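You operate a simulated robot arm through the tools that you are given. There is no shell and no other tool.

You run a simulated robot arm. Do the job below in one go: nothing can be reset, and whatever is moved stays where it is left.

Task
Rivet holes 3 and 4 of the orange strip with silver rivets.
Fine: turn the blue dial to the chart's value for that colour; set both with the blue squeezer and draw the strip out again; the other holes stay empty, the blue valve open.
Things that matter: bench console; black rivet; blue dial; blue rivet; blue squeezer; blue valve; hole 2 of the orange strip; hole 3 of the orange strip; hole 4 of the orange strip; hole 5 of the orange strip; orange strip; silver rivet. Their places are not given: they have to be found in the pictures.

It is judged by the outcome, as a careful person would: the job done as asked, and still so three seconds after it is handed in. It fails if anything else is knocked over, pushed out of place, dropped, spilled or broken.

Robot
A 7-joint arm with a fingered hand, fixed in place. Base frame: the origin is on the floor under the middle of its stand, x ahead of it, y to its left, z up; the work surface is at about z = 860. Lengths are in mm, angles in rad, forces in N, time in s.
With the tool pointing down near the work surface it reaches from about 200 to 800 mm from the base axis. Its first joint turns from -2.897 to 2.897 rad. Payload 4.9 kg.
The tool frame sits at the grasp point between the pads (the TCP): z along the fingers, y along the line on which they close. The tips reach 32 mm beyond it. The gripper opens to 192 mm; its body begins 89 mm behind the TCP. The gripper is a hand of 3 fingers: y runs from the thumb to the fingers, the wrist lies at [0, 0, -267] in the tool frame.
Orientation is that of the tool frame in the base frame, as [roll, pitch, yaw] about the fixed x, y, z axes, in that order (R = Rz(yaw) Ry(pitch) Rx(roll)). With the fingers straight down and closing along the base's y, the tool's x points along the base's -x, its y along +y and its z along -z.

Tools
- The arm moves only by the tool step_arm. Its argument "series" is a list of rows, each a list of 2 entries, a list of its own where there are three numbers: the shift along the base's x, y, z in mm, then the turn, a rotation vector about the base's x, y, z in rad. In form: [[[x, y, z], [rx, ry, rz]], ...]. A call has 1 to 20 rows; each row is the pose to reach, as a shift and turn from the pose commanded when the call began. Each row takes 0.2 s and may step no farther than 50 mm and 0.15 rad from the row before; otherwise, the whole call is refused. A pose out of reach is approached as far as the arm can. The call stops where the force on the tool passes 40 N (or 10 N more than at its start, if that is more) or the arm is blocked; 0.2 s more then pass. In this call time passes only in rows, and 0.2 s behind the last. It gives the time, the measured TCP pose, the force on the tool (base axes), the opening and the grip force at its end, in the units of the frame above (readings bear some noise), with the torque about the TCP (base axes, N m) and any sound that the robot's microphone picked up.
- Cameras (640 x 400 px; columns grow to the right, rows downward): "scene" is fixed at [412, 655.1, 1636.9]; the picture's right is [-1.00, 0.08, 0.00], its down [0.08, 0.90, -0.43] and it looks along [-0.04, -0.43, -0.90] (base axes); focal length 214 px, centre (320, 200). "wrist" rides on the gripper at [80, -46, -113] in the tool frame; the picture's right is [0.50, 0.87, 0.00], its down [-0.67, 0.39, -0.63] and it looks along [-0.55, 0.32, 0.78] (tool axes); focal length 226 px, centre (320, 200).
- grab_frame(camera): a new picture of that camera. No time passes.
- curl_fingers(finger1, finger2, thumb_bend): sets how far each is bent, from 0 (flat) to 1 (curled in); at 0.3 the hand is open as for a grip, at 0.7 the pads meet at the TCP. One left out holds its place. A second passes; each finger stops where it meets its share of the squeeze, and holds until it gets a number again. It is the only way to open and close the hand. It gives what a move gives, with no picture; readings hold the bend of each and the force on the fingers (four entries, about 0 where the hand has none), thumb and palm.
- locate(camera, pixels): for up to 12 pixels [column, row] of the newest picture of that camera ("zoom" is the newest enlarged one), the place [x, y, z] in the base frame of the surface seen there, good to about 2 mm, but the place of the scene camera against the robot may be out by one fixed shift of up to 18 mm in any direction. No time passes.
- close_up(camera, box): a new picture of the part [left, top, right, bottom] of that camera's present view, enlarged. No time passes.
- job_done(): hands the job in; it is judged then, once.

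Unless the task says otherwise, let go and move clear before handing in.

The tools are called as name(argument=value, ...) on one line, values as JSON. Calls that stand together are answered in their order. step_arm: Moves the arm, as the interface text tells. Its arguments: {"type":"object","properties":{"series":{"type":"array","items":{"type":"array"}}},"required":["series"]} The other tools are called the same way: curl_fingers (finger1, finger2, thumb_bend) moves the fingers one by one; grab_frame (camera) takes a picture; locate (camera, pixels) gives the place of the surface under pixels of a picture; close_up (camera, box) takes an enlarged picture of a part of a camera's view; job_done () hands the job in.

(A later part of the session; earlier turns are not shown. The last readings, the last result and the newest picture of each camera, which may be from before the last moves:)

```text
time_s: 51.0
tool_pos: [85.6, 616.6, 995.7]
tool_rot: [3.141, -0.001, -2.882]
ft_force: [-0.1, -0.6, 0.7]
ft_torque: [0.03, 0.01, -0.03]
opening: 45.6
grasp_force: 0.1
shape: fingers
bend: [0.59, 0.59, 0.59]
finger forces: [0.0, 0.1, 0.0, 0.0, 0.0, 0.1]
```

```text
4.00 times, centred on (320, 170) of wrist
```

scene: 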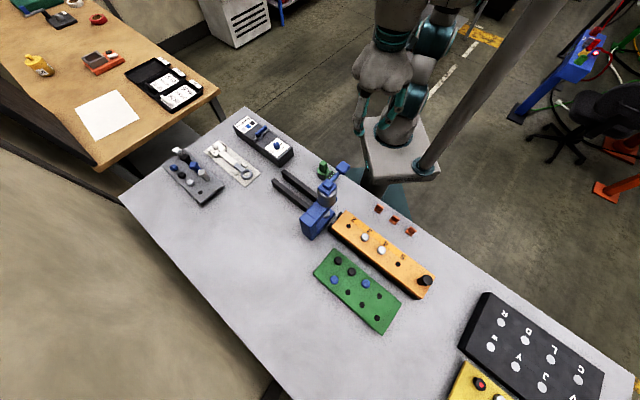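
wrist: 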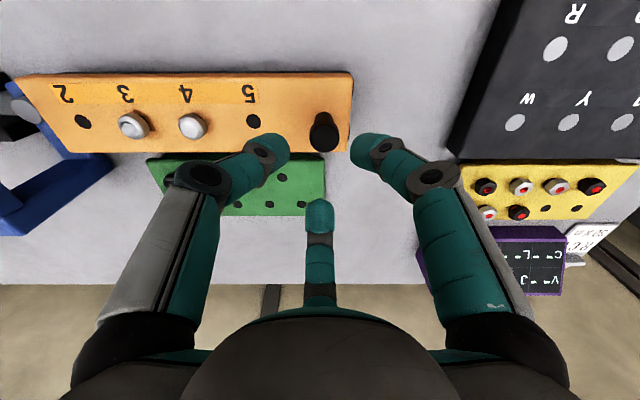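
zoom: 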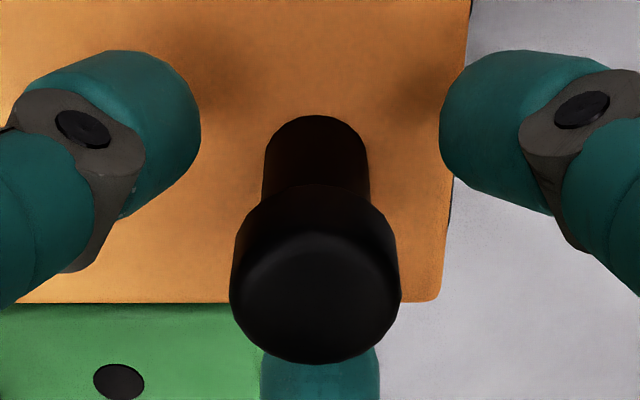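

The handle sits centred between the fingers. Closing on it.

curl_fingers(finger1=0.64, finger2=0.64, thumb_bend=0.64)

curl_fingers(finger1=0.69, finger2=0.69, thumb_bend=0.69)

close_up(camera="wrist", box=[240, 120, 400, 220])

```text
time_s: 52.0
tool_pos: [86.0, 616.7, 995.4]
tool_rot: [-3.141, -0.001, -2.881]
ft_force: [0.7, 1.6, -0.8]
ft_torque: [0.0, 0.01, 0.01]
opening: 26.2
grasp_force: 0.5
shape: fingers
bend: [0.64, 0.63, 0.64]
finger forces: [0.0, 1.1, 0.0, 0.1, 0.0, 0.1]
```

```text
time_s: 53.0
tool_pos: [85.0, 615.7, 994.9]
tool_rot: [3.141, 0.001, -2.88]
ft_force: [1.5, -1.6, -2.2]
ft_torque: [-0.05, -0.01, 0.01]
opening: 19.1
grasp_force: 7.6
shape: fingers
bend: [0.66, 0.64, 0.66]
finger forces: [3.7, 5.6, 0.0, 0.0, 6.2, 0.1]
```

```text
4.00 times, centred on (320, 170) of wrist
```

zoom: 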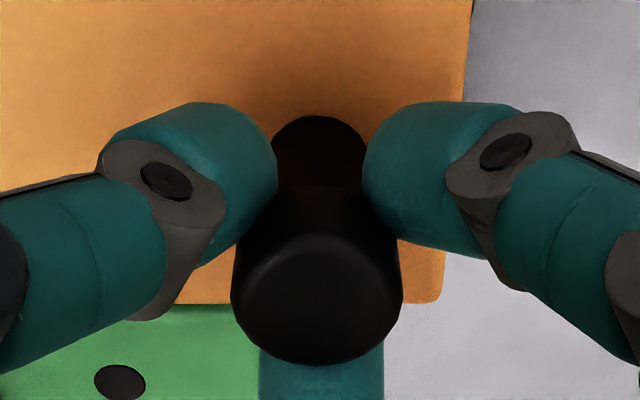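

The handle is gripped. I'll push the strip the first 20 mm toward the squeezer and check the forces.

step_arm(series=[[[3.5, -3.5, 0], [0, 0, 0]], [[8, -8, 0], [0, 0, 0]], [[14.1, -14.1, 0], [0, 0, 0]]])

close_up(camera="scene", box=[290, 170, 450, 310])

```text
time_s: 53.8
tool_pos: [100.2, 601.9, 995.4]
tool_rot: [-3.14, 0.0, -2.881]
ft_force: [1.0, 2.3, -4.6]
ft_torque: [0.06, 0.01, 0.04]
opening: 19.3
grasp_force: 7.2
shape: fingers
bend: [0.65, 0.64, 0.67]
finger forces: [4.1, 5.7, 0.0, 0.0, 5.2, 0.1]
```

```text
2.86 times, centred on (370, 240) of scene
```

zoom: 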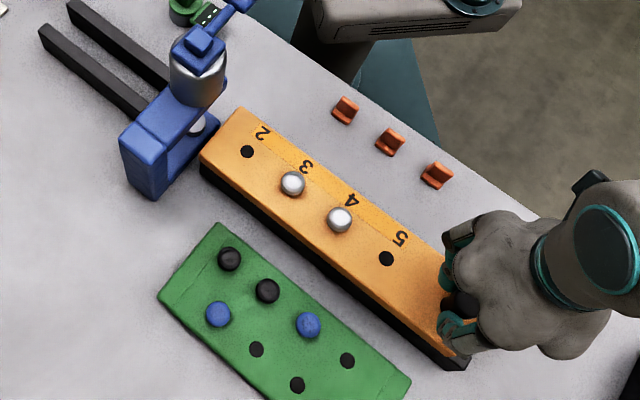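

The strip slides smoothly with little force. I'll continue another 110 mm, then check alignment.

step_arm(series=[[[9, -9, 0], [0, 0, 0]], [[19, -19, 0], [0, 0, 0]], [[29, -29, 0], [0, 0, 0]], [[39, -39, 0], [0, 0, 0]], [[49, -49, 0], [0, 0, 0]], [[59, -59, 0], [0, 0, 0]], [[69, -69, 0], [0, 0, 0]], [[77.8, -77.8, 0], [0, 0, 0]]])

close_up(camera="scene", box=[290, 150, 430, 270])

grab_frame(camera="wrist")

```text
time_s: 55.6
tool_pos: [176.6, 524.4, 995.2]
tool_rot: [-3.141, -0.001, -2.88]
ft_force: [2.9, 4.4, -5.6]
ft_torque: [0.08, -0.05, 0.02]
opening: 19.0
grasp_force: 7.6
shape: fingers
bend: [0.65, 0.64, 0.67]
finger forces: [4.2, 6.5, 0.1, 0.0, 4.3, 0.0]
```

```text
3.33 times, centred on (360, 210) of scene
```

zoom: 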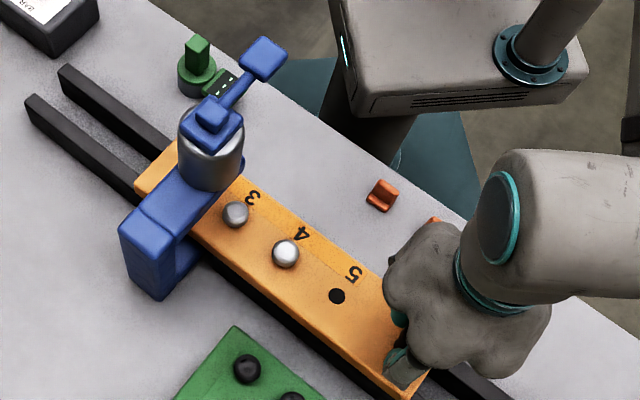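

```text
taken
```

wrist: 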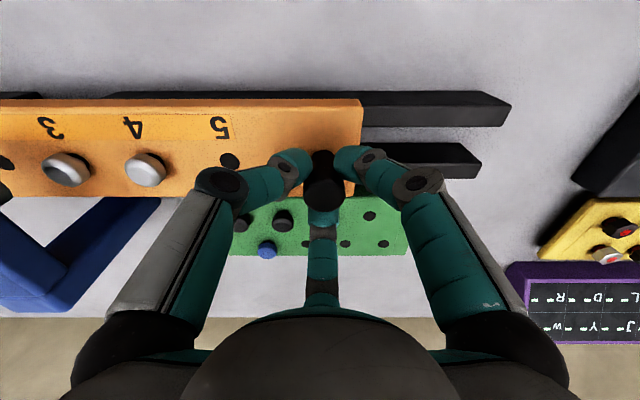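

Travel so far is 130 mm. I'll use one scene enlargement to compare the rivet positions directly with the squeezer's frame and cylinder.

close_up(camera="scene", box=[305, 160, 385, 240])

locate(camera="zoom", pixels=[[360, 265], [360, 262], [460, 342], [460, 339], [207, 262], [305, 310], [240, 215], [330, 260], [250, 100], [365, 150], [310, 150], [320, 135]])

```text
5.00 times, centred on (345, 200) of scene
```

zoom: 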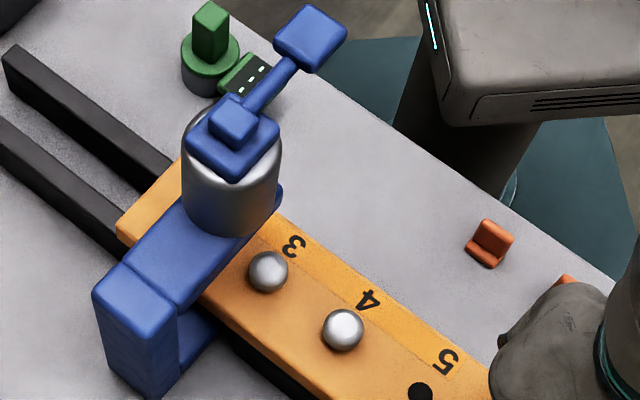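

```text
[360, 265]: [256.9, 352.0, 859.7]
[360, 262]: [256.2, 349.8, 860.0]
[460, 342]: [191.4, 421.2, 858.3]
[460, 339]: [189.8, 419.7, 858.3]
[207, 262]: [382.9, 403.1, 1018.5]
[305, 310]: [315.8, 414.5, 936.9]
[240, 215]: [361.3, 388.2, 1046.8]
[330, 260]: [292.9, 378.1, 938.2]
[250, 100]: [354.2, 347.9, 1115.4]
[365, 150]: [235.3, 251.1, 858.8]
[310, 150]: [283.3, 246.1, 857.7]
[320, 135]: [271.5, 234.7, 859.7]
```

locate(camera="zoom", pixels=[[268, 268], [256, 268], [281, 268], [268, 258], [268, 280], [343, 328], [127, 266], [173, 300], [150, 283], [97, 295], [175, 312], [420, 392]])

```text
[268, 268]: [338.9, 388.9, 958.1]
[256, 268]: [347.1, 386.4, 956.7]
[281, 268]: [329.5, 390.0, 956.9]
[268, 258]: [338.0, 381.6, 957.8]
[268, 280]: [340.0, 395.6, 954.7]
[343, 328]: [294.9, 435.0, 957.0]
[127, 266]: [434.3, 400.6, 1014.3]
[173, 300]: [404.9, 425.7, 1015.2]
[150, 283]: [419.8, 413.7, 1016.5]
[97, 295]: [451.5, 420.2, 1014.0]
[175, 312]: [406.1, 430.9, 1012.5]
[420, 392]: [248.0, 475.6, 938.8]
```

Combining the wrist and scene measurements, the ram sits at s ≈ -0.5 mm and rivet 3 is now at s ≈ -35.5 along the strip axis. I'll push 35 mm more.

step_arm(series=[[[6, -6, 0], [0, 0, 0]], [[12, -12, 0], [0, 0, 0]], [[18, -18, 0], [0, 0, 0]], [[22, -22, 0], [0, 0, 0]], [[24.7, -24.7, 0], [0, 0, 0]]])

close_up(camera="scene", box=[305, 160, 385, 240])

locate(camera="zoom", pixels=[[305, 288], [300, 290], [310, 286], [395, 345], [390, 345], [235, 250], [233, 234], [232, 220]])

```text
time_s: 56.8
tool_pos: [202.1, 499.6, 995.8]
tool_rot: [-3.141, 0.001, -2.881]
ft_force: [4.8, 0.7, -7.6]
ft_torque: [-0.04, -0.13, -0.01]
opening: 18.8
grasp_force: 7.8
shape: fingers
bend: [0.66, 0.64, 0.67]
finger forces: [3.9, 6.4, 0.1, 0.0, 5.3, 0.0]
```

```text
5.00 times, centred on (345, 200) of scene
```

zoom: 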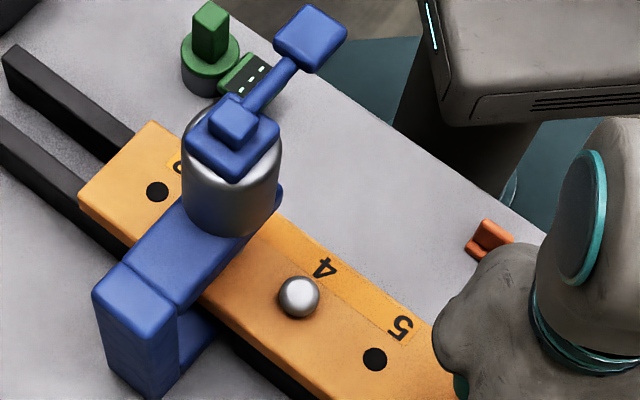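

```text
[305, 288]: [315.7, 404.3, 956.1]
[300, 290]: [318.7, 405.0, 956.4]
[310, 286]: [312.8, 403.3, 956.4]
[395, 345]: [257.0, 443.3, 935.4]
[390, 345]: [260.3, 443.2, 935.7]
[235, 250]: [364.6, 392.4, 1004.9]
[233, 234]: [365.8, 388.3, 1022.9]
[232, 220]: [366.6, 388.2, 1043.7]
```

Rivet 4 is now about 63 mm short of the ram, which puts rivet 3 within about 1 mm of it. I'll release the handle and rise clear.

curl_fingers(finger1=0.59, finger2=0.59, thumb_bend=0.59)

step_arm(series=[[[0, 0, 15], [0, 0, 0]], [[0, 0, 40], [0, 0, 0]], [[0, 0, 75], [0, 0, 0]], [[-5, -10, 115], [0, 0, 0]], [[-10, -25, 155], [0, 0, 0]], [[-15, -40, 195], [0, 0, 0]], [[-15, -50, 235], [0, 0, 0]]])

grab_frame(camera="wrist")

close_up(camera="scene", box=[295, 160, 415, 260])

```text
time_s: 57.8
tool_pos: [201.0, 499.5, 996.7]
tool_rot: [3.141, 0.0, -2.882]
ft_force: [-0.1, 0.9, 0.1]
ft_torque: [0.0, 0.04, 0.0]
opening: 45.3
grasp_force: 0.1
shape: fingers
bend: [0.59, 0.59, 0.59]
finger forces: [0.0, 0.0, 0.1, 0.2, 0.0, 0.0]
```

```text
time_s: 59.4
tool_pos: [187.5, 449.3, 1228.3]
tool_rot: [-3.139, -0.001, -2.881]
ft_force: [0.5, 0.6, 0.5]
ft_torque: [-0.02, -0.01, 0.01]
opening: 45.6
grasp_force: 0.1
shape: fingers
bend: [0.59, 0.59, 0.59]
finger forces: [0.1, 0.0, 0.0, 0.1, 0.0, 0.1]
```

```text
taken
```

wrist: 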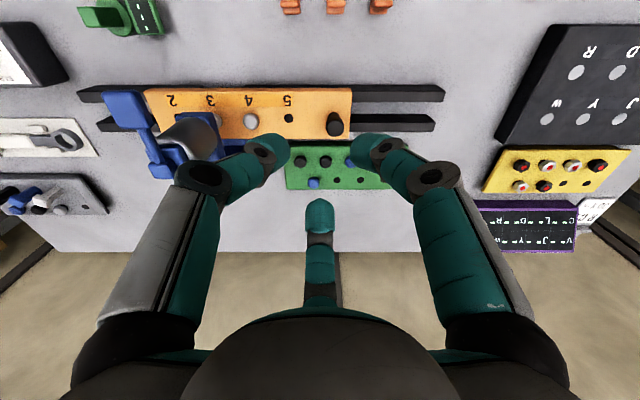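

```text
4.00 times, centred on (355, 210) of scene
```

zoom: 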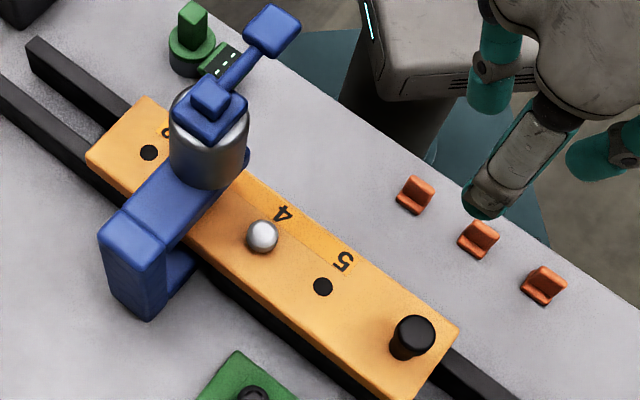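

I'll zoom on the wrist view to see rivet 3 relative to the ram and to study the lever.

close_up(camera="wrist", box=[90, 75, 270, 190])

locate(camera="zoom", pixels=[[120, 105], [90, 75], [130, 140], [190, 200], [230, 290], [330, 210], [340, 160], [450, 160], [300, 180], [440, 190]])

```text
3.48 times, centred on (180, 132) of wrist
```

zoom: 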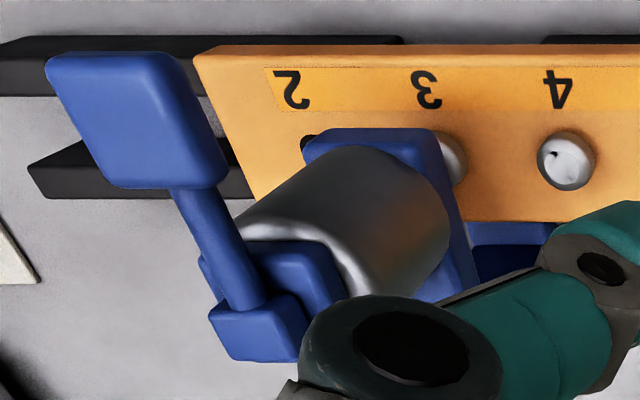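

```text
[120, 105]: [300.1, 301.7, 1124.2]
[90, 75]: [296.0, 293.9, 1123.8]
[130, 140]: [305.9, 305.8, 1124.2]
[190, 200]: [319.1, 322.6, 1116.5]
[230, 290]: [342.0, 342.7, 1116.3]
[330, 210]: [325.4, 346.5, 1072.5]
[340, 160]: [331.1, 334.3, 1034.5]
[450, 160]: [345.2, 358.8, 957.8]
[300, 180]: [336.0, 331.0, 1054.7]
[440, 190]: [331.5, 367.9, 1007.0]
```

The lever plate is flat at z ≈ 1124, centred near (300, 302), with its arm pivoting at the cap on the ram. I'll close the fingers into a point and move above the plate.

curl_fingers(finger1=0.7, finger2=0.7, thumb_bend=0.7)

step_arm(series=[[[25, -33, 0], [0, 0, 0]], [[50, -66, 0], [0, 0, 0]], [[75, -99, -5], [0, 0, 0]], [[95, -126, -15], [0, 0, 0]], [[112, -148, -35], [0, 0, 0]]])

grab_frame(camera="wrist")

close_up(camera="scene", box=[275, 90, 395, 230])

```text
time_s: 60.4
tool_pos: [188.1, 450.9, 1229.1]
tool_rot: [-3.141, 0.0, -2.881]
ft_force: [1.0, 0.2, -0.5]
ft_torque: [-0.05, 0.03, 0.03]
opening: 3.5
grasp_force: 0.0
shape: fingers
bend: [0.69, 0.69, 0.7]
finger forces: [0.0, 0.0, 0.0, 0.0, 0.0, 0.0]
```

```text
time_s: 61.6
tool_pos: [297.6, 301.0, 1195.1]
tool_rot: [3.14, 0.001, -2.882]
ft_force: [0.1, 0.1, -0.1]
ft_torque: [0.0, 0.03, -0.03]
opening: 3.5
grasp_force: 0.1
shape: fingers
bend: [0.69, 0.69, 0.7]
finger forces: [0.0, 0.0, 0.0, 0.0, 0.0, 0.0]
```

```text
taken
```

wrist: 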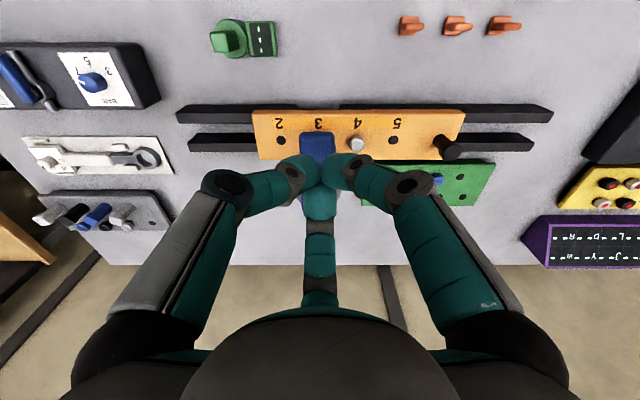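

```text
2.86 times, centred on (335, 160) of scene
```

zoom: 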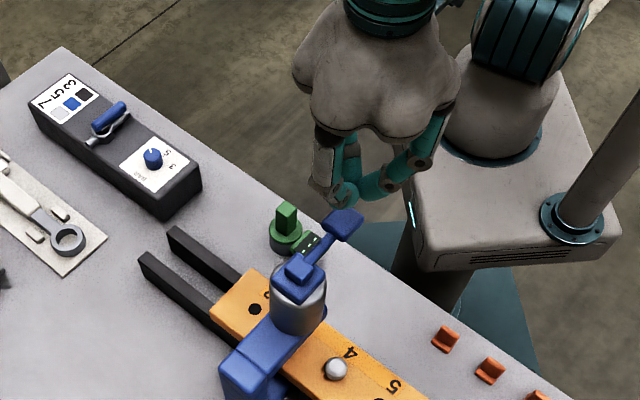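

The closed fingertips are above the plate. I'll lower until contact and press in small steps.

step_arm(series=[[[0, 0, -15], [0, 0, 0]], [[0, 0, -28], [0, 0, 0]], [[0, 0, -34], [0, 0, 0]], [[0, 0, -40], [0, 0, 0]], [[0, 0, -46], [0, 0, 0]]])

close_up(camera="scene", box=[285, 110, 385, 230])

```text
time_s: 62.8
tool_pos: [298.6, 301.2, 1150.7]
tool_rot: [3.141, 0.0, -2.881]
ft_force: [-0.8, 0.6, 4.0]
ft_torque: [0.03, -0.01, 0.01]
opening: 3.3
grasp_force: 3.3
shape: fingers
bend: [0.7, 0.7, 0.7]
finger forces: [0.0, 4.9, 0.0, 0.0, 0.0, 0.0]
```

```text
3.33 times, centred on (335, 170) of scene
```

zoom: 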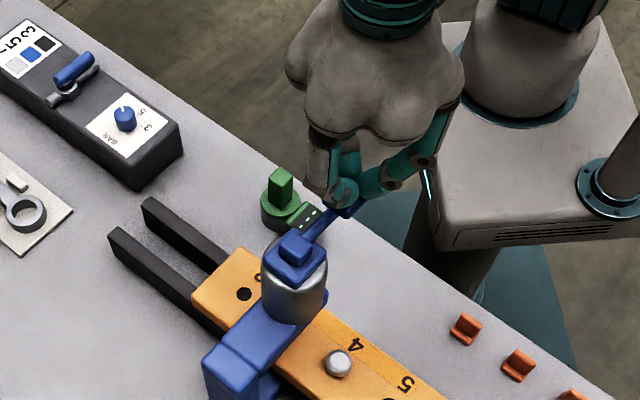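

The tips touch the plate (4 N) and it is giving way. I'll keep pressing steadily, watching force and sound.

step_arm(series=[[[0, 0, -4], [0, 0, 0]], [[0, 0, -8], [0, 0, 0]], [[0, 0, -12], [0, 0, 0]], [[0, 0, -16], [0, 0, 0]], [[0, 0, -20], [0, 0, 0]]])

close_up(camera="scene", box=[285, 110, 385, 230])

```text
time_s: 64.0
tool_pos: [299.3, 302.0, 1129.5]
tool_rot: [3.141, 0.0, -2.881]
ft_force: [-0.6, -0.5, 9.2]
ft_torque: [0.09, -0.03, -0.07]
opening: 3.9
grasp_force: 5.7
shape: fingers
bend: [0.69, 0.71, 0.7]
finger forces: [0.0, 11.7, 0.0, 0.0, 0.0, 0.1]
```

```text
3.33 times, centred on (335, 170) of scene
```

zoom: 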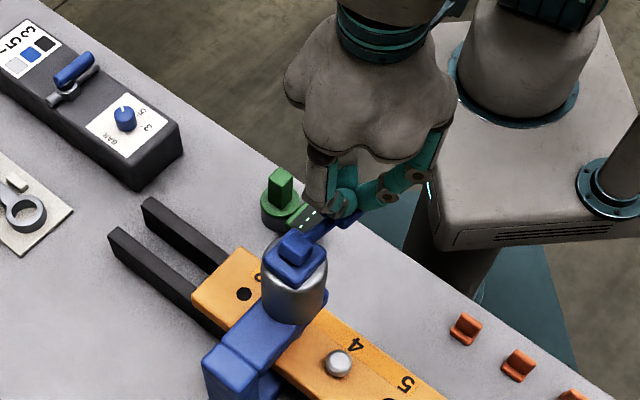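

The lever swings down with force rising slowly (9 N) like a spring. I'll continue pressing.

step_arm(series=[[[0, 0, -4], [0, 0, 0]], [[0, 0, -8], [0, 0, 0]], [[0, 0, -12], [0, 0, 0]], [[0, 0, -16], [0, 0, 0]], [[0, 0, -20], [0, 0, 0]]])

close_up(camera="scene", box=[285, 110, 385, 230])

```text
time_s: 64.6
tool_pos: [299.8, 301.6, 1130.4]
tool_rot: [3.135, 0.01, -2.882]
ft_force: [-4.6, -5.0, 16.1]
ft_torque: [-0.1, 0.14, -0.02]
opening: 4.1
grasp_force: 11.9
shape: fingers
bend: [0.69, 0.71, 0.7]
finger forces: [5.6, 10.8, 0.1, 0.0, 6.9, 0.0]
stopped in row 2: the force on the tool passed its limit at 45 N (the readings are from after the stop); the commanded pose is now the measured one
```

```text
3.33 times, centred on (335, 170) of scene
```

zoom: 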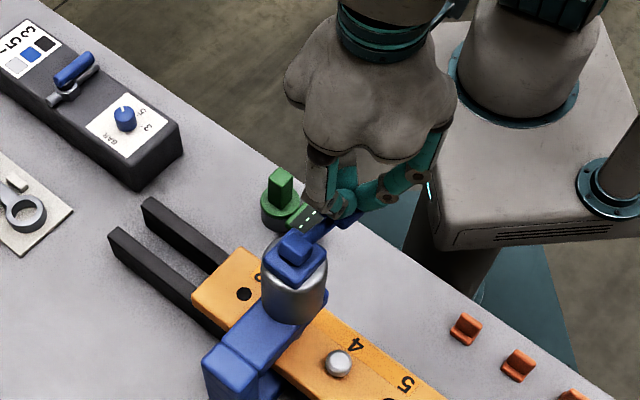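

The force jumped past 45 N near z = 1127, so the lever may be at its stop or the ram on the rivet, and no sound was reported. I'll look at the lever and ram before pressing harder.

grab_frame(camera="wrist")

close_up(camera="wrist", box=[240, 80, 400, 220])

close_up(camera="scene", box=[305, 155, 375, 235])

```text
taken
```

wrist: 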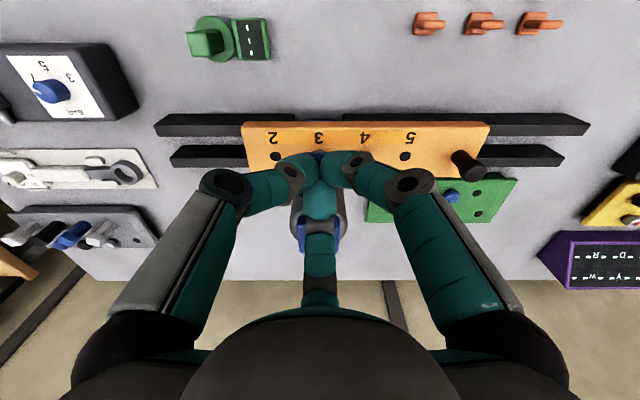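

```text
2.86 times, centred on (320, 150) of wrist
```

zoom: 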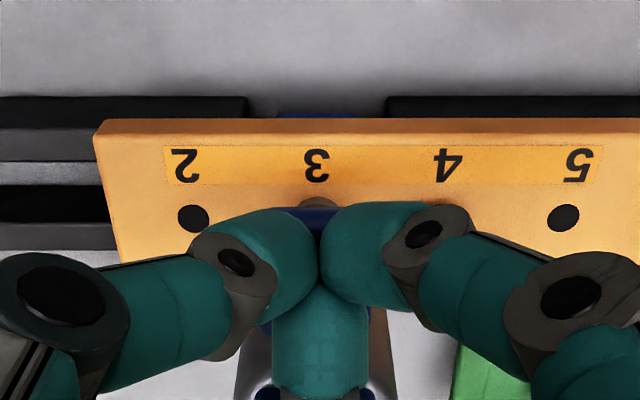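

```text
5.00 times, centred on (340, 195) of scene
```

zoom: 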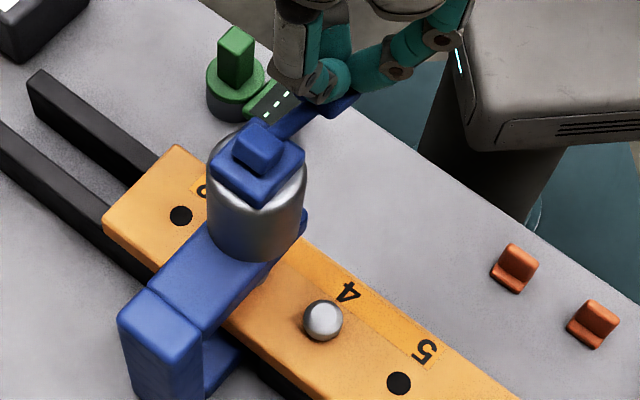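

The bronze ram nose is now down on rivet 3's spot. I'll press once more toward the force limit to make sure of a full stroke.

step_arm(series=[[[0, 0, -2], [0, 0, 0]], [[0, 0, -4], [0, 0, 0]], [[0, 0, -6], [0, 0, 0]], [[0, 0, -8], [0, 0, 0]]])

close_up(camera="scene", box=[305, 155, 375, 235])

```text
time_s: 65.2
tool_pos: [299.4, 302.4, 1130.2]
tool_rot: [3.131, 0.014, -2.879]
ft_force: [-6.1, -4.4, 13.6]
ft_torque: [-0.13, 0.14, -0.03]
opening: 3.9
grasp_force: 10.7
shape: fingers
bend: [0.69, 0.71, 0.7]
finger forces: [5.6, 8.9, 0.0, 0.1, 7.4, 0.0]
stopped in row 2: the force on the tool passed its limit at 43 N (the readings are from after the stop); the commanded pose is now the measured one
```

```text
5.00 times, centred on (340, 195) of scene
```

zoom: 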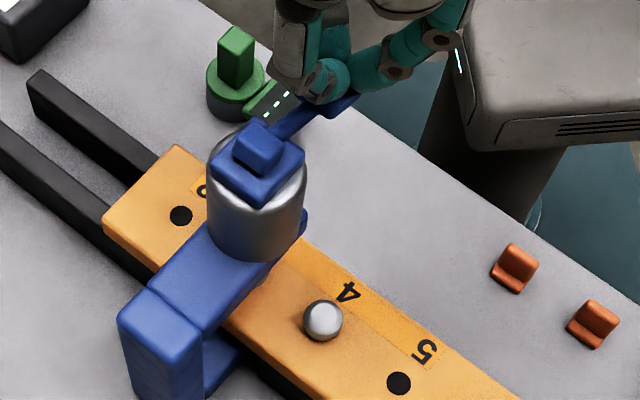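

It's a hard stop at the same height, so the stroke is complete. I'll let the lever rise and then look at rivet 3 from the robot's side.

step_arm(series=[[[0, 0, 8], [0, 0, 0]], [[0, 0, 18], [0, 0, 0]], [[0, 0, 30], [0, 0, 0]], [[0, 0, 60], [0, 0, 0]], [[-15, -15, 85], [0, 0, 0]], [[-40, -40, 95], [0, 0, 0]], [[-65, -70, 85], [0, 0, 0]]])

grab_frame(camera="wrist")

close_up(camera="scene", box=[305, 155, 375, 235])

```text
time_s: 66.8
tool_pos: [234.0, 233.6, 1212.6]
tool_rot: [3.132, 0.012, -2.88]
ft_force: [0.7, -0.2, -0.3]
ft_torque: [-0.03, -0.02, -0.01]
opening: 3.5
grasp_force: 0.0
shape: fingers
bend: [0.69, 0.7, 0.7]
finger forces: [0.0, 0.1, 0.1, 0.0, 0.0, 0.0]
```

```text
taken
```

wrist: 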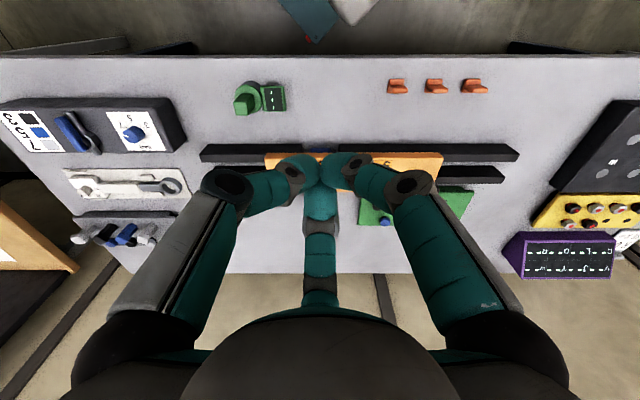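

```text
5.00 times, centred on (340, 195) of scene
```

zoom: 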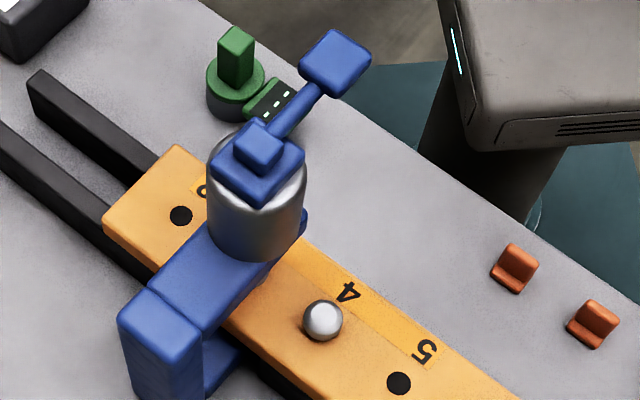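

The lever sprang back up. I'll open the fingers, level the tool and look under the ram from a lower angle to judge whether rivet 3 changed.

curl_fingers(finger1=0.55, finger2=0.55, thumb_bend=0.55)

step_arm(series=[[[-15, 12, -20], [-0.012, 0.009, 0]], [[-30, 26, -45], [-0.012, 0.009, 0]], [[-33, 30, -72], [-0.012, 0.009, 0]]])

grab_frame(camera="wrist")

close_up(camera="wrist", box=[240, 150, 380, 240])

```text
time_s: 67.8
tool_pos: [234.5, 233.3, 1212.3]
tool_rot: [3.132, 0.012, -2.882]
ft_force: [0.0, -0.8, -0.1]
ft_torque: [-0.01, -0.02, -0.03]
opening: 62.5
grasp_force: 0.0
shape: fingers
bend: [0.55, 0.55, 0.55]
finger forces: [0.1, 0.0, 0.1, 0.1, 0.0, 0.0]
```

```text
time_s: 68.5
tool_pos: [201.7, 261.8, 1143.0]
tool_rot: [3.141, 0.0, -2.88]
ft_force: [0.1, 0.5, -0.2]
ft_torque: [-0.01, 0.01, -0.04]
opening: 62.3
grasp_force: 0.1
shape: fingers
bend: [0.55, 0.55, 0.55]
finger forces: [0.0, 0.1, 0.1, 0.1, 0.0, 0.0]
```

```text
taken
```

wrist: 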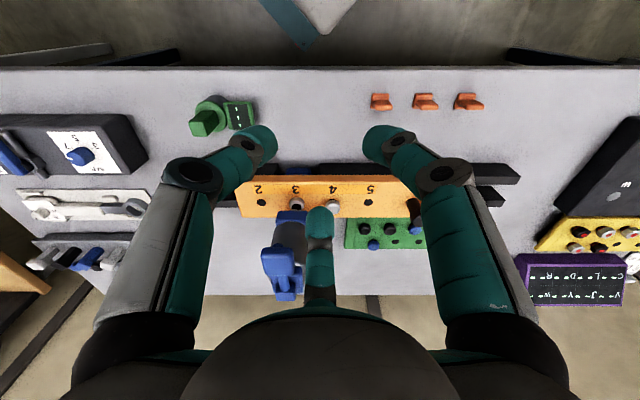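

```text
4.44 times, centred on (310, 195) of wrist
```

zoom: 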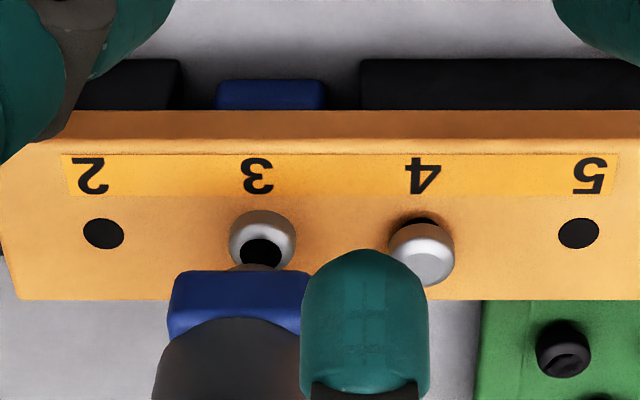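

Rivet 3 now sits lower, with a dark dimpled centre at (260,250), clearly different from the unset rivet 4 at (427,255), so the squeeze worked. I'll go back to the handle to push the strip on to hole 4.

step_arm(series=[[[-5, 5, 40], [0, 0, 0]], [[-8, 35, 75], [0, 0, 0]], [[-8, 80, 80], [0, 0, 0]], [[-8, 125, 75], [0, 0, 0]], [[-6, 170, 60], [0, 0, 0]], [[-3, 210, 35], [0, 0, 0]], [[-0.5, 237.5, 0], [0, 0, 0]], [[-0.5, 237.5, -40], [0, 0, 0]], [[-0.5, 237.5, -75], [0, 0, 0]]])

curl_fingers(finger1=0.59, finger2=0.59, thumb_bend=0.59)

close_up(camera="wrist", box=[240, 100, 400, 200])

```text
time_s: 70.5
tool_pos: [201.8, 501.4, 1062.9]
tool_rot: [-3.14, 0.0, -2.88]
ft_force: [0.3, -0.4, 0.1]
ft_torque: [-0.01, 0.0, 0.01]
opening: 62.3
grasp_force: 0.0
shape: fingers
bend: [0.55, 0.55, 0.55]
finger forces: [0.1, 0.0, 0.0, 0.0, 0.0, 0.0]
```

```text
time_s: 71.5
tool_pos: [201.6, 501.1, 1063.2]
tool_rot: [-3.14, -0.001, -2.882]
ft_force: [1.1, 0.0, -0.5]
ft_torque: [0.0, 0.02, -0.02]
opening: 46.6
grasp_force: 0.0
shape: fingers
bend: [0.59, 0.59, 0.59]
finger forces: [0.0, 0.0, 0.0, 0.1, 0.0, 0.1]
```

```text
4.00 times, centred on (320, 150) of wrist
```

zoom: 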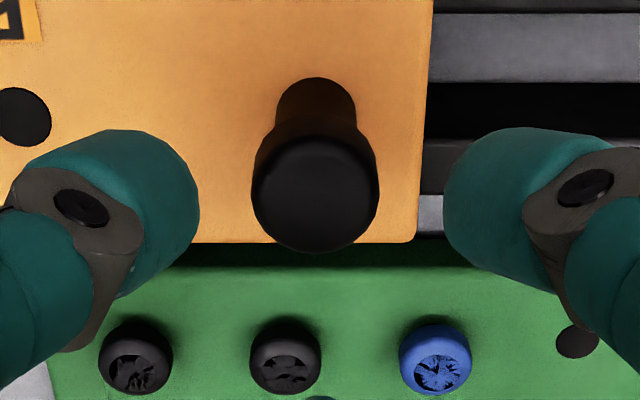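

The handle is centred within 1 mm under the hand. Descending and gripping it again.

step_arm(series=[[[0.5, -0.5, -25], [0, 0, 0]], [[0.5, -0.5, -50], [0, 0, 0]], [[0.5, -0.5, -67], [0, 0, 0]]])

curl_fingers(finger1=0.64, finger2=0.64, thumb_bend=0.64)

curl_fingers(finger1=0.69, finger2=0.69, thumb_bend=0.69)

close_up(camera="scene", box=[305, 160, 385, 240])

locate(camera="zoom", pixels=[[298, 297], [295, 293], [302, 300], [374, 358], [157, 191]])

```text
time_s: 72.3
tool_pos: [201.7, 498.0, 998.8]
tool_rot: [-3.14, 0.0, -2.883]
ft_force: [-0.7, 0.6, -0.2]
ft_torque: [-0.02, 0.0, 0.0]
opening: 46.7
grasp_force: 0.1
shape: fingers
bend: [0.59, 0.59, 0.59]
finger forces: [0.0, 0.0, 0.1, 0.1, 0.0, 0.0]
```

```text
time_s: 73.3
tool_pos: [201.9, 499.6, 997.9]
tool_rot: [-3.14, 0.0, -2.883]
ft_force: [0.6, 1.3, -1.1]
ft_torque: [0.02, -0.01, 0.02]
opening: 26.2
grasp_force: 1.2
shape: fingers
bend: [0.64, 0.62, 0.64]
finger forces: [0.0, 2.2, 0.0, 0.0, 0.1, 0.0]
```

```text
time_s: 74.3
tool_pos: [200.8, 499.1, 996.9]
tool_rot: [-3.141, 0.001, -2.883]
ft_force: [1.5, 0.2, -1.3]
ft_torque: [-0.02, -0.04, 0.0]
opening: 18.6
grasp_force: 9.0
shape: fingers
bend: [0.66, 0.63, 0.66]
finger forces: [3.8, 7.5, 0.0, 0.1, 6.3, 0.1]
```

```text
5.00 times, centred on (345, 200) of scene
```

zoom: 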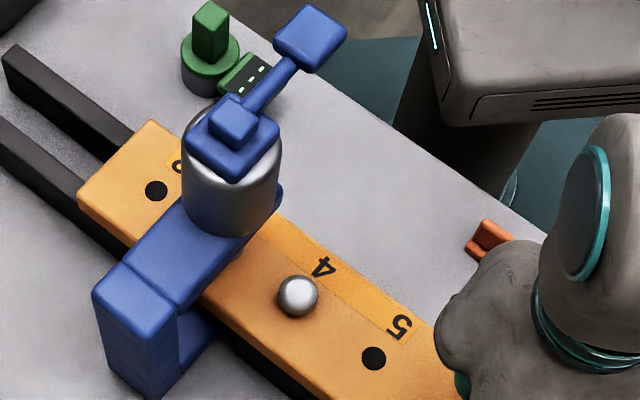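

```text
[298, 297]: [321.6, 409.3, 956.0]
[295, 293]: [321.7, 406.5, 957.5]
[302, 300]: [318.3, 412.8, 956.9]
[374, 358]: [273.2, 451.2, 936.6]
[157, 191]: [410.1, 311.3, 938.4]
```

In the last close view rivet 3 lined up with the squeezer frame to within about 0.2 mm, and the hole spacing averages about 65 mm. I'll push the strip exactly one spacing further.

step_arm(series=[[[6, -6, 0], [0, 0, 0]], [[14, -14, 0], [0, 0, 0]], [[23, -23, 0], [0, 0, 0]], [[32, -32, 0], [0, 0, 0]], [[40, -40, 0], [0, 0, 0]], [[45.9, -45.9, 0], [0, 0, 0]]])

close_up(camera="scene", box=[305, 160, 385, 240])

locate(camera="zoom", pixels=[[325, 312], [325, 308], [115, 155], [110, 160], [155, 190], [150, 185]])

```text
time_s: 75.8
tool_pos: [247.5, 452.7, 998.9]
tool_rot: [-3.139, 0.0, -2.882]
ft_force: [2.2, -0.3, 0.2]
ft_torque: [-0.04, -0.04, 0.05]
opening: 19.5
grasp_force: 9.5
shape: fingers
bend: [0.65, 0.63, 0.67]
finger forces: [4.7, 7.3, 0.0, 0.1, 7.1, 0.1]
```

```text
5.00 times, centred on (345, 200) of scene
```

zoom: 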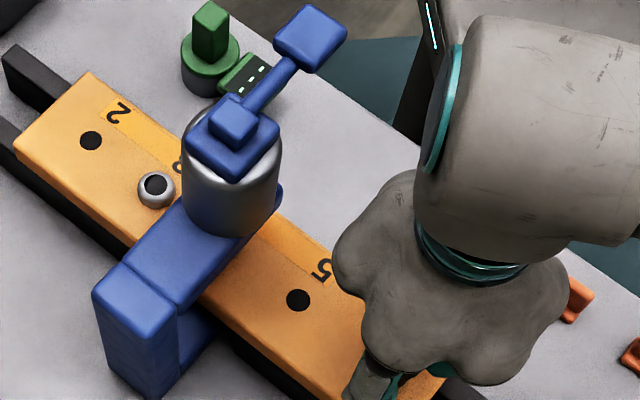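

```text
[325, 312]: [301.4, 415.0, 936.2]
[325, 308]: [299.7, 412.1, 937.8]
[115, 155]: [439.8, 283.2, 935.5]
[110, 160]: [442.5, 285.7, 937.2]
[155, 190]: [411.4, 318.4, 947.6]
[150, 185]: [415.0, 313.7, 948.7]
```

Rivet 3, now past the ram at (155,187), shows the dimpled set head, and it has landed where hole 2 was before, so hole 4 should be under the ram. I'll release the handle and go to the lever.

curl_fingers(finger1=0.59, finger2=0.59, thumb_bend=0.59)

step_arm(series=[[[0, 0, 15], [0, 0, 0]], [[0, 0, 40], [0, 0, 0]], [[0, 0, 75], [0, 0, 0]], [[-10, -5, 115], [0, 0, 0]], [[-20, -10, 155], [0, 0, 0]], [[-25, -20, 195], [0, 0, 0]], [[-25, -30, 225], [0, 0, 0]]])

curl_fingers(finger1=0.7, finger2=0.7, thumb_bend=0.7)

grab_frame(camera="wrist")

close_up(camera="wrist", box=[100, 60, 300, 190])

```text
time_s: 76.8
tool_pos: [247.7, 452.9, 997.8]
tool_rot: [-3.14, 0.001, -2.88]
ft_force: [0.6, 0.4, -0.9]
ft_torque: [-0.02, 0.0, 0.03]
opening: 45.6
grasp_force: 0.1
shape: fingers
bend: [0.59, 0.59, 0.59]
finger forces: [0.0, 0.0, 0.0, 0.0, 0.1, 0.0]
```

```text
time_s: 78.3
tool_pos: [220.7, 423.3, 1224.9]
tool_rot: [-3.14, -0.001, -2.879]
ft_force: [1.0, -0.4, 0.7]
ft_torque: [-0.01, 0.0, 0.0]
opening: 45.6
grasp_force: 0.1
shape: fingers
bend: [0.59, 0.59, 0.59]
finger forces: [0.0, 0.0, 0.1, 0.0, 0.0, 0.0]
```

```text
time_s: 79.3
tool_pos: [222.0, 424.1, 1224.8]
tool_rot: [-3.14, 0.0, -2.88]
ft_force: [0.9, -0.4, -0.6]
ft_torque: [0.02, -0.02, -0.02]
opening: 3.4
grasp_force: 0.1
shape: fingers
bend: [0.69, 0.69, 0.7]
finger forces: [0.0, 0.1, 0.1, 0.1, 0.0, 0.1]
```

```text
taken
```

wrist: 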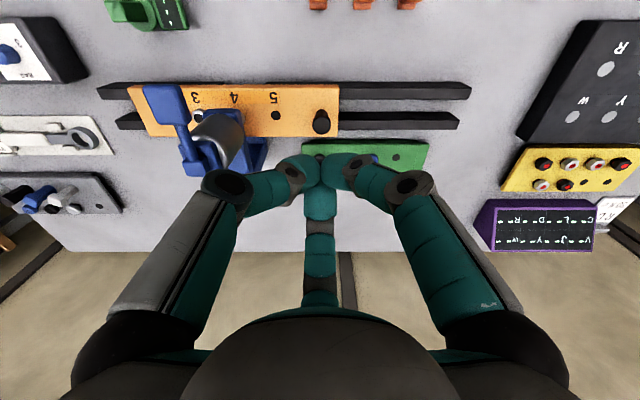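

```text
3.08 times, centred on (200, 125) of wrist
```

zoom: 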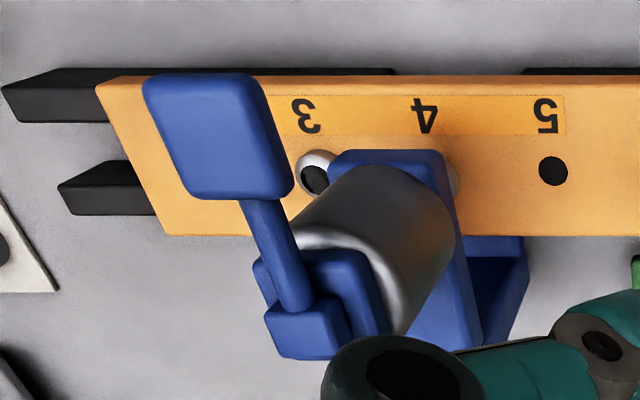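

Before pressing, I'll verify hole 4's alignment from the same low viewpoint I used for hole 3.

curl_fingers(finger1=0.55, finger2=0.55, thumb_bend=0.55)

step_arm(series=[[[-6, -42, 0], [0, 0, 0]], [[-12, -84, -5], [0, 0, 0]], [[-17, -125, -25], [0, 0, 0]], [[-20, -150, -55], [0, 0, 0]], [[-20, -161, -82], [0, 0, 0]]])

close_up(camera="wrist", box=[240, 150, 380, 240])

```text
time_s: 80.3
tool_pos: [221.4, 424.1, 1224.9]
tool_rot: [-3.139, 0.001, -2.882]
ft_force: [-0.3, -0.4, 0.3]
ft_torque: [0.01, 0.0, 0.02]
opening: 62.2
grasp_force: 0.0
shape: fingers
bend: [0.55, 0.55, 0.55]
finger forces: [0.0, 0.0, 0.0, 0.0, 0.0, 0.0]
```

```text
time_s: 81.5
tool_pos: [204.9, 262.2, 1139.5]
tool_rot: [-3.141, 0.0, -2.881]
ft_force: [0.3, 0.8, 0.9]
ft_torque: [0.01, -0.01, -0.05]
opening: 62.5
grasp_force: 0.1
shape: fingers
bend: [0.55, 0.55, 0.55]
finger forces: [0.0, 0.0, 0.0, 0.0, 0.0, 0.1]
```

```text
4.44 times, centred on (310, 195) of wrist
```

zoom: 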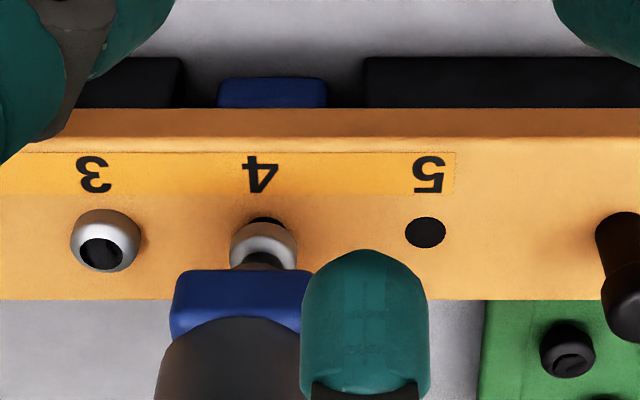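

Rivet 4 at x ≈ 263 lines up with the ram nose (264,262), exactly as rivet 3 did. I'll close the fingers, rise, and position over the lever plate.

curl_fingers(finger1=0.7, finger2=0.7, thumb_bend=0.7)

step_arm(series=[[[0, 0, 40], [0, 0, 0]], [[15, 5, 62], [0, 0, 0]], [[45, 18, 62], [0, 0, 0]], [[75, 30, 60], [0, 0, 0]], [[96, 39, 55], [0, 0, 0]]])

close_up(camera="scene", box=[285, 90, 385, 230])

```text
time_s: 82.5
tool_pos: [205.0, 263.6, 1139.8]
tool_rot: [-3.139, 0.0, -2.883]
ft_force: [-0.2, 0.2, -0.4]
ft_torque: [0.0, -0.04, -0.03]
opening: 3.3
grasp_force: 0.0
shape: fingers
bend: [0.69, 0.69, 0.7]
finger forces: [0.1, 0.0, 0.0, 0.0, 0.1, 0.1]
```

```text
time_s: 83.8
tool_pos: [301.2, 302.3, 1196.8]
tool_rot: [3.141, -0.002, -2.882]
ft_force: [-0.5, -0.2, 1.9]
ft_torque: [0.02, 0.04, 0.02]
opening: 3.6
grasp_force: 0.1
shape: fingers
bend: [0.69, 0.69, 0.7]
finger forces: [0.1, 0.0, 0.0, 0.0, 0.0, 0.0]
```

```text
2.86 times, centred on (335, 160) of scene
```

zoom: 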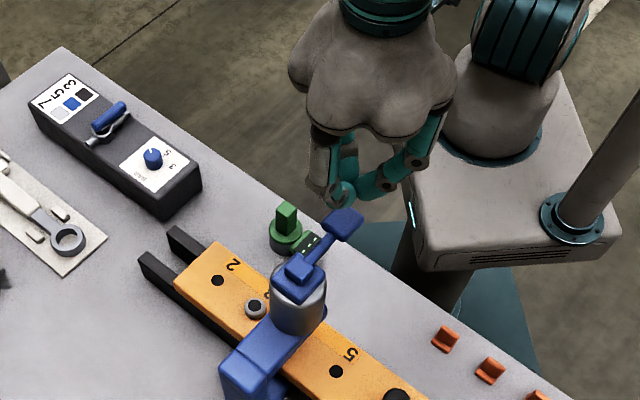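

Positioned over the plate as before. Pressing the lever down to its stop.

step_arm(series=[[[-1.5, -0.7, -15], [0, 0, 0]], [[-1.5, -0.7, -30], [0, 0, 0]], [[-1.5, -0.7, -38], [0, 0, 0]], [[-1.5, -0.7, -44], [0, 0, 0]], [[-1.5, -0.7, -48], [0, 0, 0]], [[-1.5, -0.7, -52], [0, 0, 0]], [[-1.5, -0.7, -56], [0, 0, 0]], [[-1.5, -0.7, -60], [0, 0, 0]], [[-1.5, -0.7, -64], [0, 0, 0]], [[-1.5, -0.7, -67], [0, 0, 0]]])

step_arm(series=[[[0, 0, -3], [0, 0, 0]], [[0, 0, -6], [0, 0, 0]], [[0, 0, -9], [0, 0, 0]], [[0, 0, -12], [0, 0, 0]]])

step_arm(series=[[[0, 0, -2], [0, 0, 0]], [[0, 0, -4], [0, 0, 0]], [[0, 0, -6], [0, 0, 0]], [[0, 0, -8], [0, 0, 0]]])

```text
time_s: 86.0
tool_pos: [298.4, 300.2, 1130.7]
tool_rot: [3.141, -0.001, -2.882]
ft_force: [-0.5, -0.7, 8.0]
ft_torque: [0.03, -0.01, 0.02]
opening: 3.9
grasp_force: 5.1
shape: fingers
bend: [0.69, 0.71, 0.7]
finger forces: [0.0, 9.9, 0.1, 0.0, 0.0, 0.1]
```

```text
time_s: 86.7
tool_pos: [299.6, 301.3, 1129.7]
tool_rot: [3.136, 0.01, -2.881]
ft_force: [-4.1, -3.2, 13.7]
ft_torque: [-0.07, 0.16, 0.0]
opening: 4.0
grasp_force: 11.4
shape: fingers
bend: [0.69, 0.71, 0.7]
finger forces: [6.3, 10.9, 0.0, 0.1, 5.8, 0.0]
stopped in row 3: the force on the tool passed its limit at 44 N (the readings are from after the stop); the commanded pose is now the measured one
```

```text
time_s: 87.3
tool_pos: [299.4, 302.0, 1129.6]
tool_rot: [3.13, 0.014, -2.88]
ft_force: [-5.9, -3.7, 13.5]
ft_torque: [-0.09, 0.19, 0.02]
opening: 4.4
grasp_force: 11.1
shape: fingers
bend: [0.69, 0.71, 0.7]
finger forces: [6.7, 9.0, 0.0, 0.0, 6.0, 0.0]
stopped in row 3: the force on the tool passed its limit at 42 N (the readings are from after the stop); the commanded pose is now the measured one
```

The lever reached the same hard stop (44 N, then 42 N). I'll let it rise, level the tool, and check rivet 4 from the low viewpoint.

step_arm(series=[[[0, 0, 8], [0, 0, 0]], [[0, 0, 18], [-0.006, 0.005, 0]], [[0, 0, 30], [-0.012, 0.009, 0]], [[0, 0, 65], [-0.012, 0.009, 0]], [[-25, -10, 70], [-0.012, 0.009, 0]], [[-60, -25, 70], [-0.012, 0.009, 0]], [[-96, -39, 60], [-0.012, 0.009, 0]], [[-97, -39, 35], [-0.012, 0.009, 0]], [[-97, -39, 11], [-0.012, 0.009, 0]]])

curl_fingers(finger1=0.55, finger2=0.55, thumb_bend=0.55)

close_up(camera="wrist", box=[240, 150, 380, 240])

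close_up(camera="scene", box=[290, 150, 410, 260])

```text
time_s: 89.3
tool_pos: [201.6, 263.1, 1138.2]
tool_rot: [3.14, 0.002, -2.881]
ft_force: [-0.3, 0.3, 0.4]
ft_torque: [0.02, 0.02, -0.01]
opening: 3.5
grasp_force: 0.1
shape: fingers
bend: [0.69, 0.7, 0.7]
finger forces: [0.0, 0.0, 0.0, 0.1, 0.0, 0.1]
```

```text
time_s: 90.3
tool_pos: [201.6, 263.2, 1139.6]
tool_rot: [-3.14, -0.002, -2.881]
ft_force: [1.1, -0.5, -0.4]
ft_torque: [0.0, 0.03, 0.01]
opening: 62.3
grasp_force: 0.1
shape: fingers
bend: [0.55, 0.55, 0.55]
finger forces: [0.0, 0.1, 0.0, 0.0, 0.0, 0.0]
```

```text
4.44 times, centred on (310, 195) of wrist
```

zoom: 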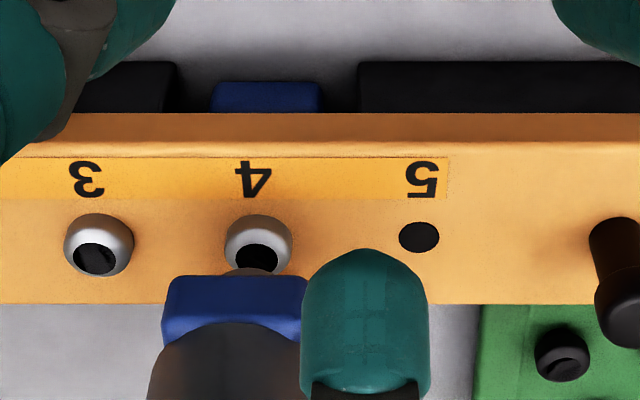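

```text
3.64 times, centred on (350, 205) of scene
```

zoom: 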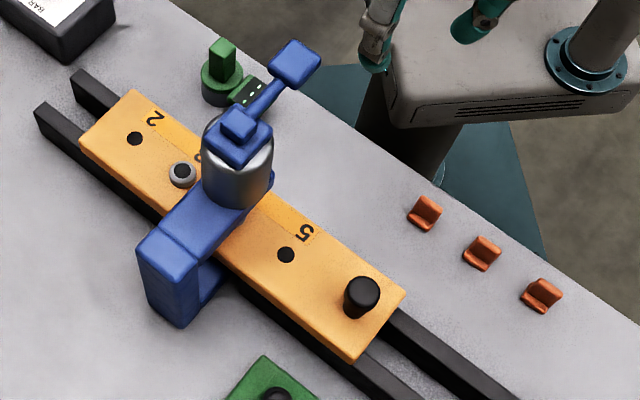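

Both rivets 3 and 4 now show set heads at (98,245) and (258,245). I'll return to the handle to draw the strip back out.

step_arm(series=[[[-3, 3, 40], [0, 0, 0]], [[-5, 30, 70], [0, 0, 0]], [[0, 72, 80], [0, 0, 0]], [[12, 115, 75], [0, 0, 0]], [[28, 150, 55], [0, 0, 0]], [[40, 178, 25], [0, 0, 0]], [[46, 189.8, -15], [0, 0, 0]], [[46, 189.8, -50], [0, 0, 0]], [[46, 189.8, -76], [0, 0, 0]]])

curl_fingers(finger1=0.59, finger2=0.59, thumb_bend=0.59)

close_up(camera="wrist", box=[240, 100, 400, 200])

```text
time_s: 92.3
tool_pos: [249.7, 451.9, 1062.6]
tool_rot: [3.141, -0.002, -2.879]
ft_force: [0.8, -0.1, 0.2]
ft_torque: [0.02, 0.01, -0.02]
opening: 62.3
grasp_force: 0.2
shape: fingers
bend: [0.55, 0.55, 0.55]
finger forces: [0.0, 0.0, 0.0, 0.0, 0.0, 0.1]
```

```text
time_s: 93.3
tool_pos: [248.9, 451.0, 1062.6]
tool_rot: [-3.141, -0.001, -2.879]
ft_force: [0.1, 0.4, -0.4]
ft_torque: [0.03, 0.0, -0.01]
opening: 46.6
grasp_force: 0.1
shape: fingers
bend: [0.59, 0.59, 0.59]
finger forces: [0.1, 0.0, 0.0, 0.1, 0.0, 0.1]
```

```text
4.00 times, centred on (320, 150) of wrist
```

zoom: 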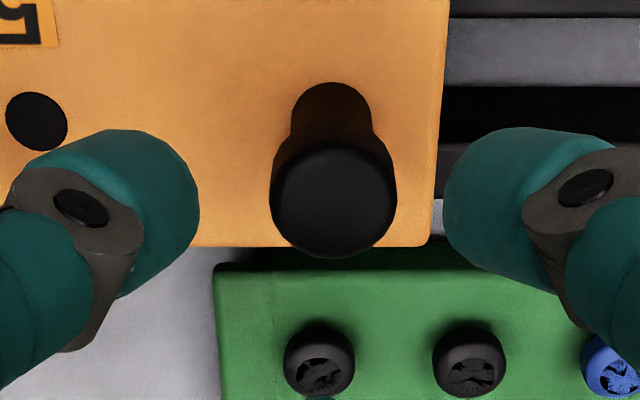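

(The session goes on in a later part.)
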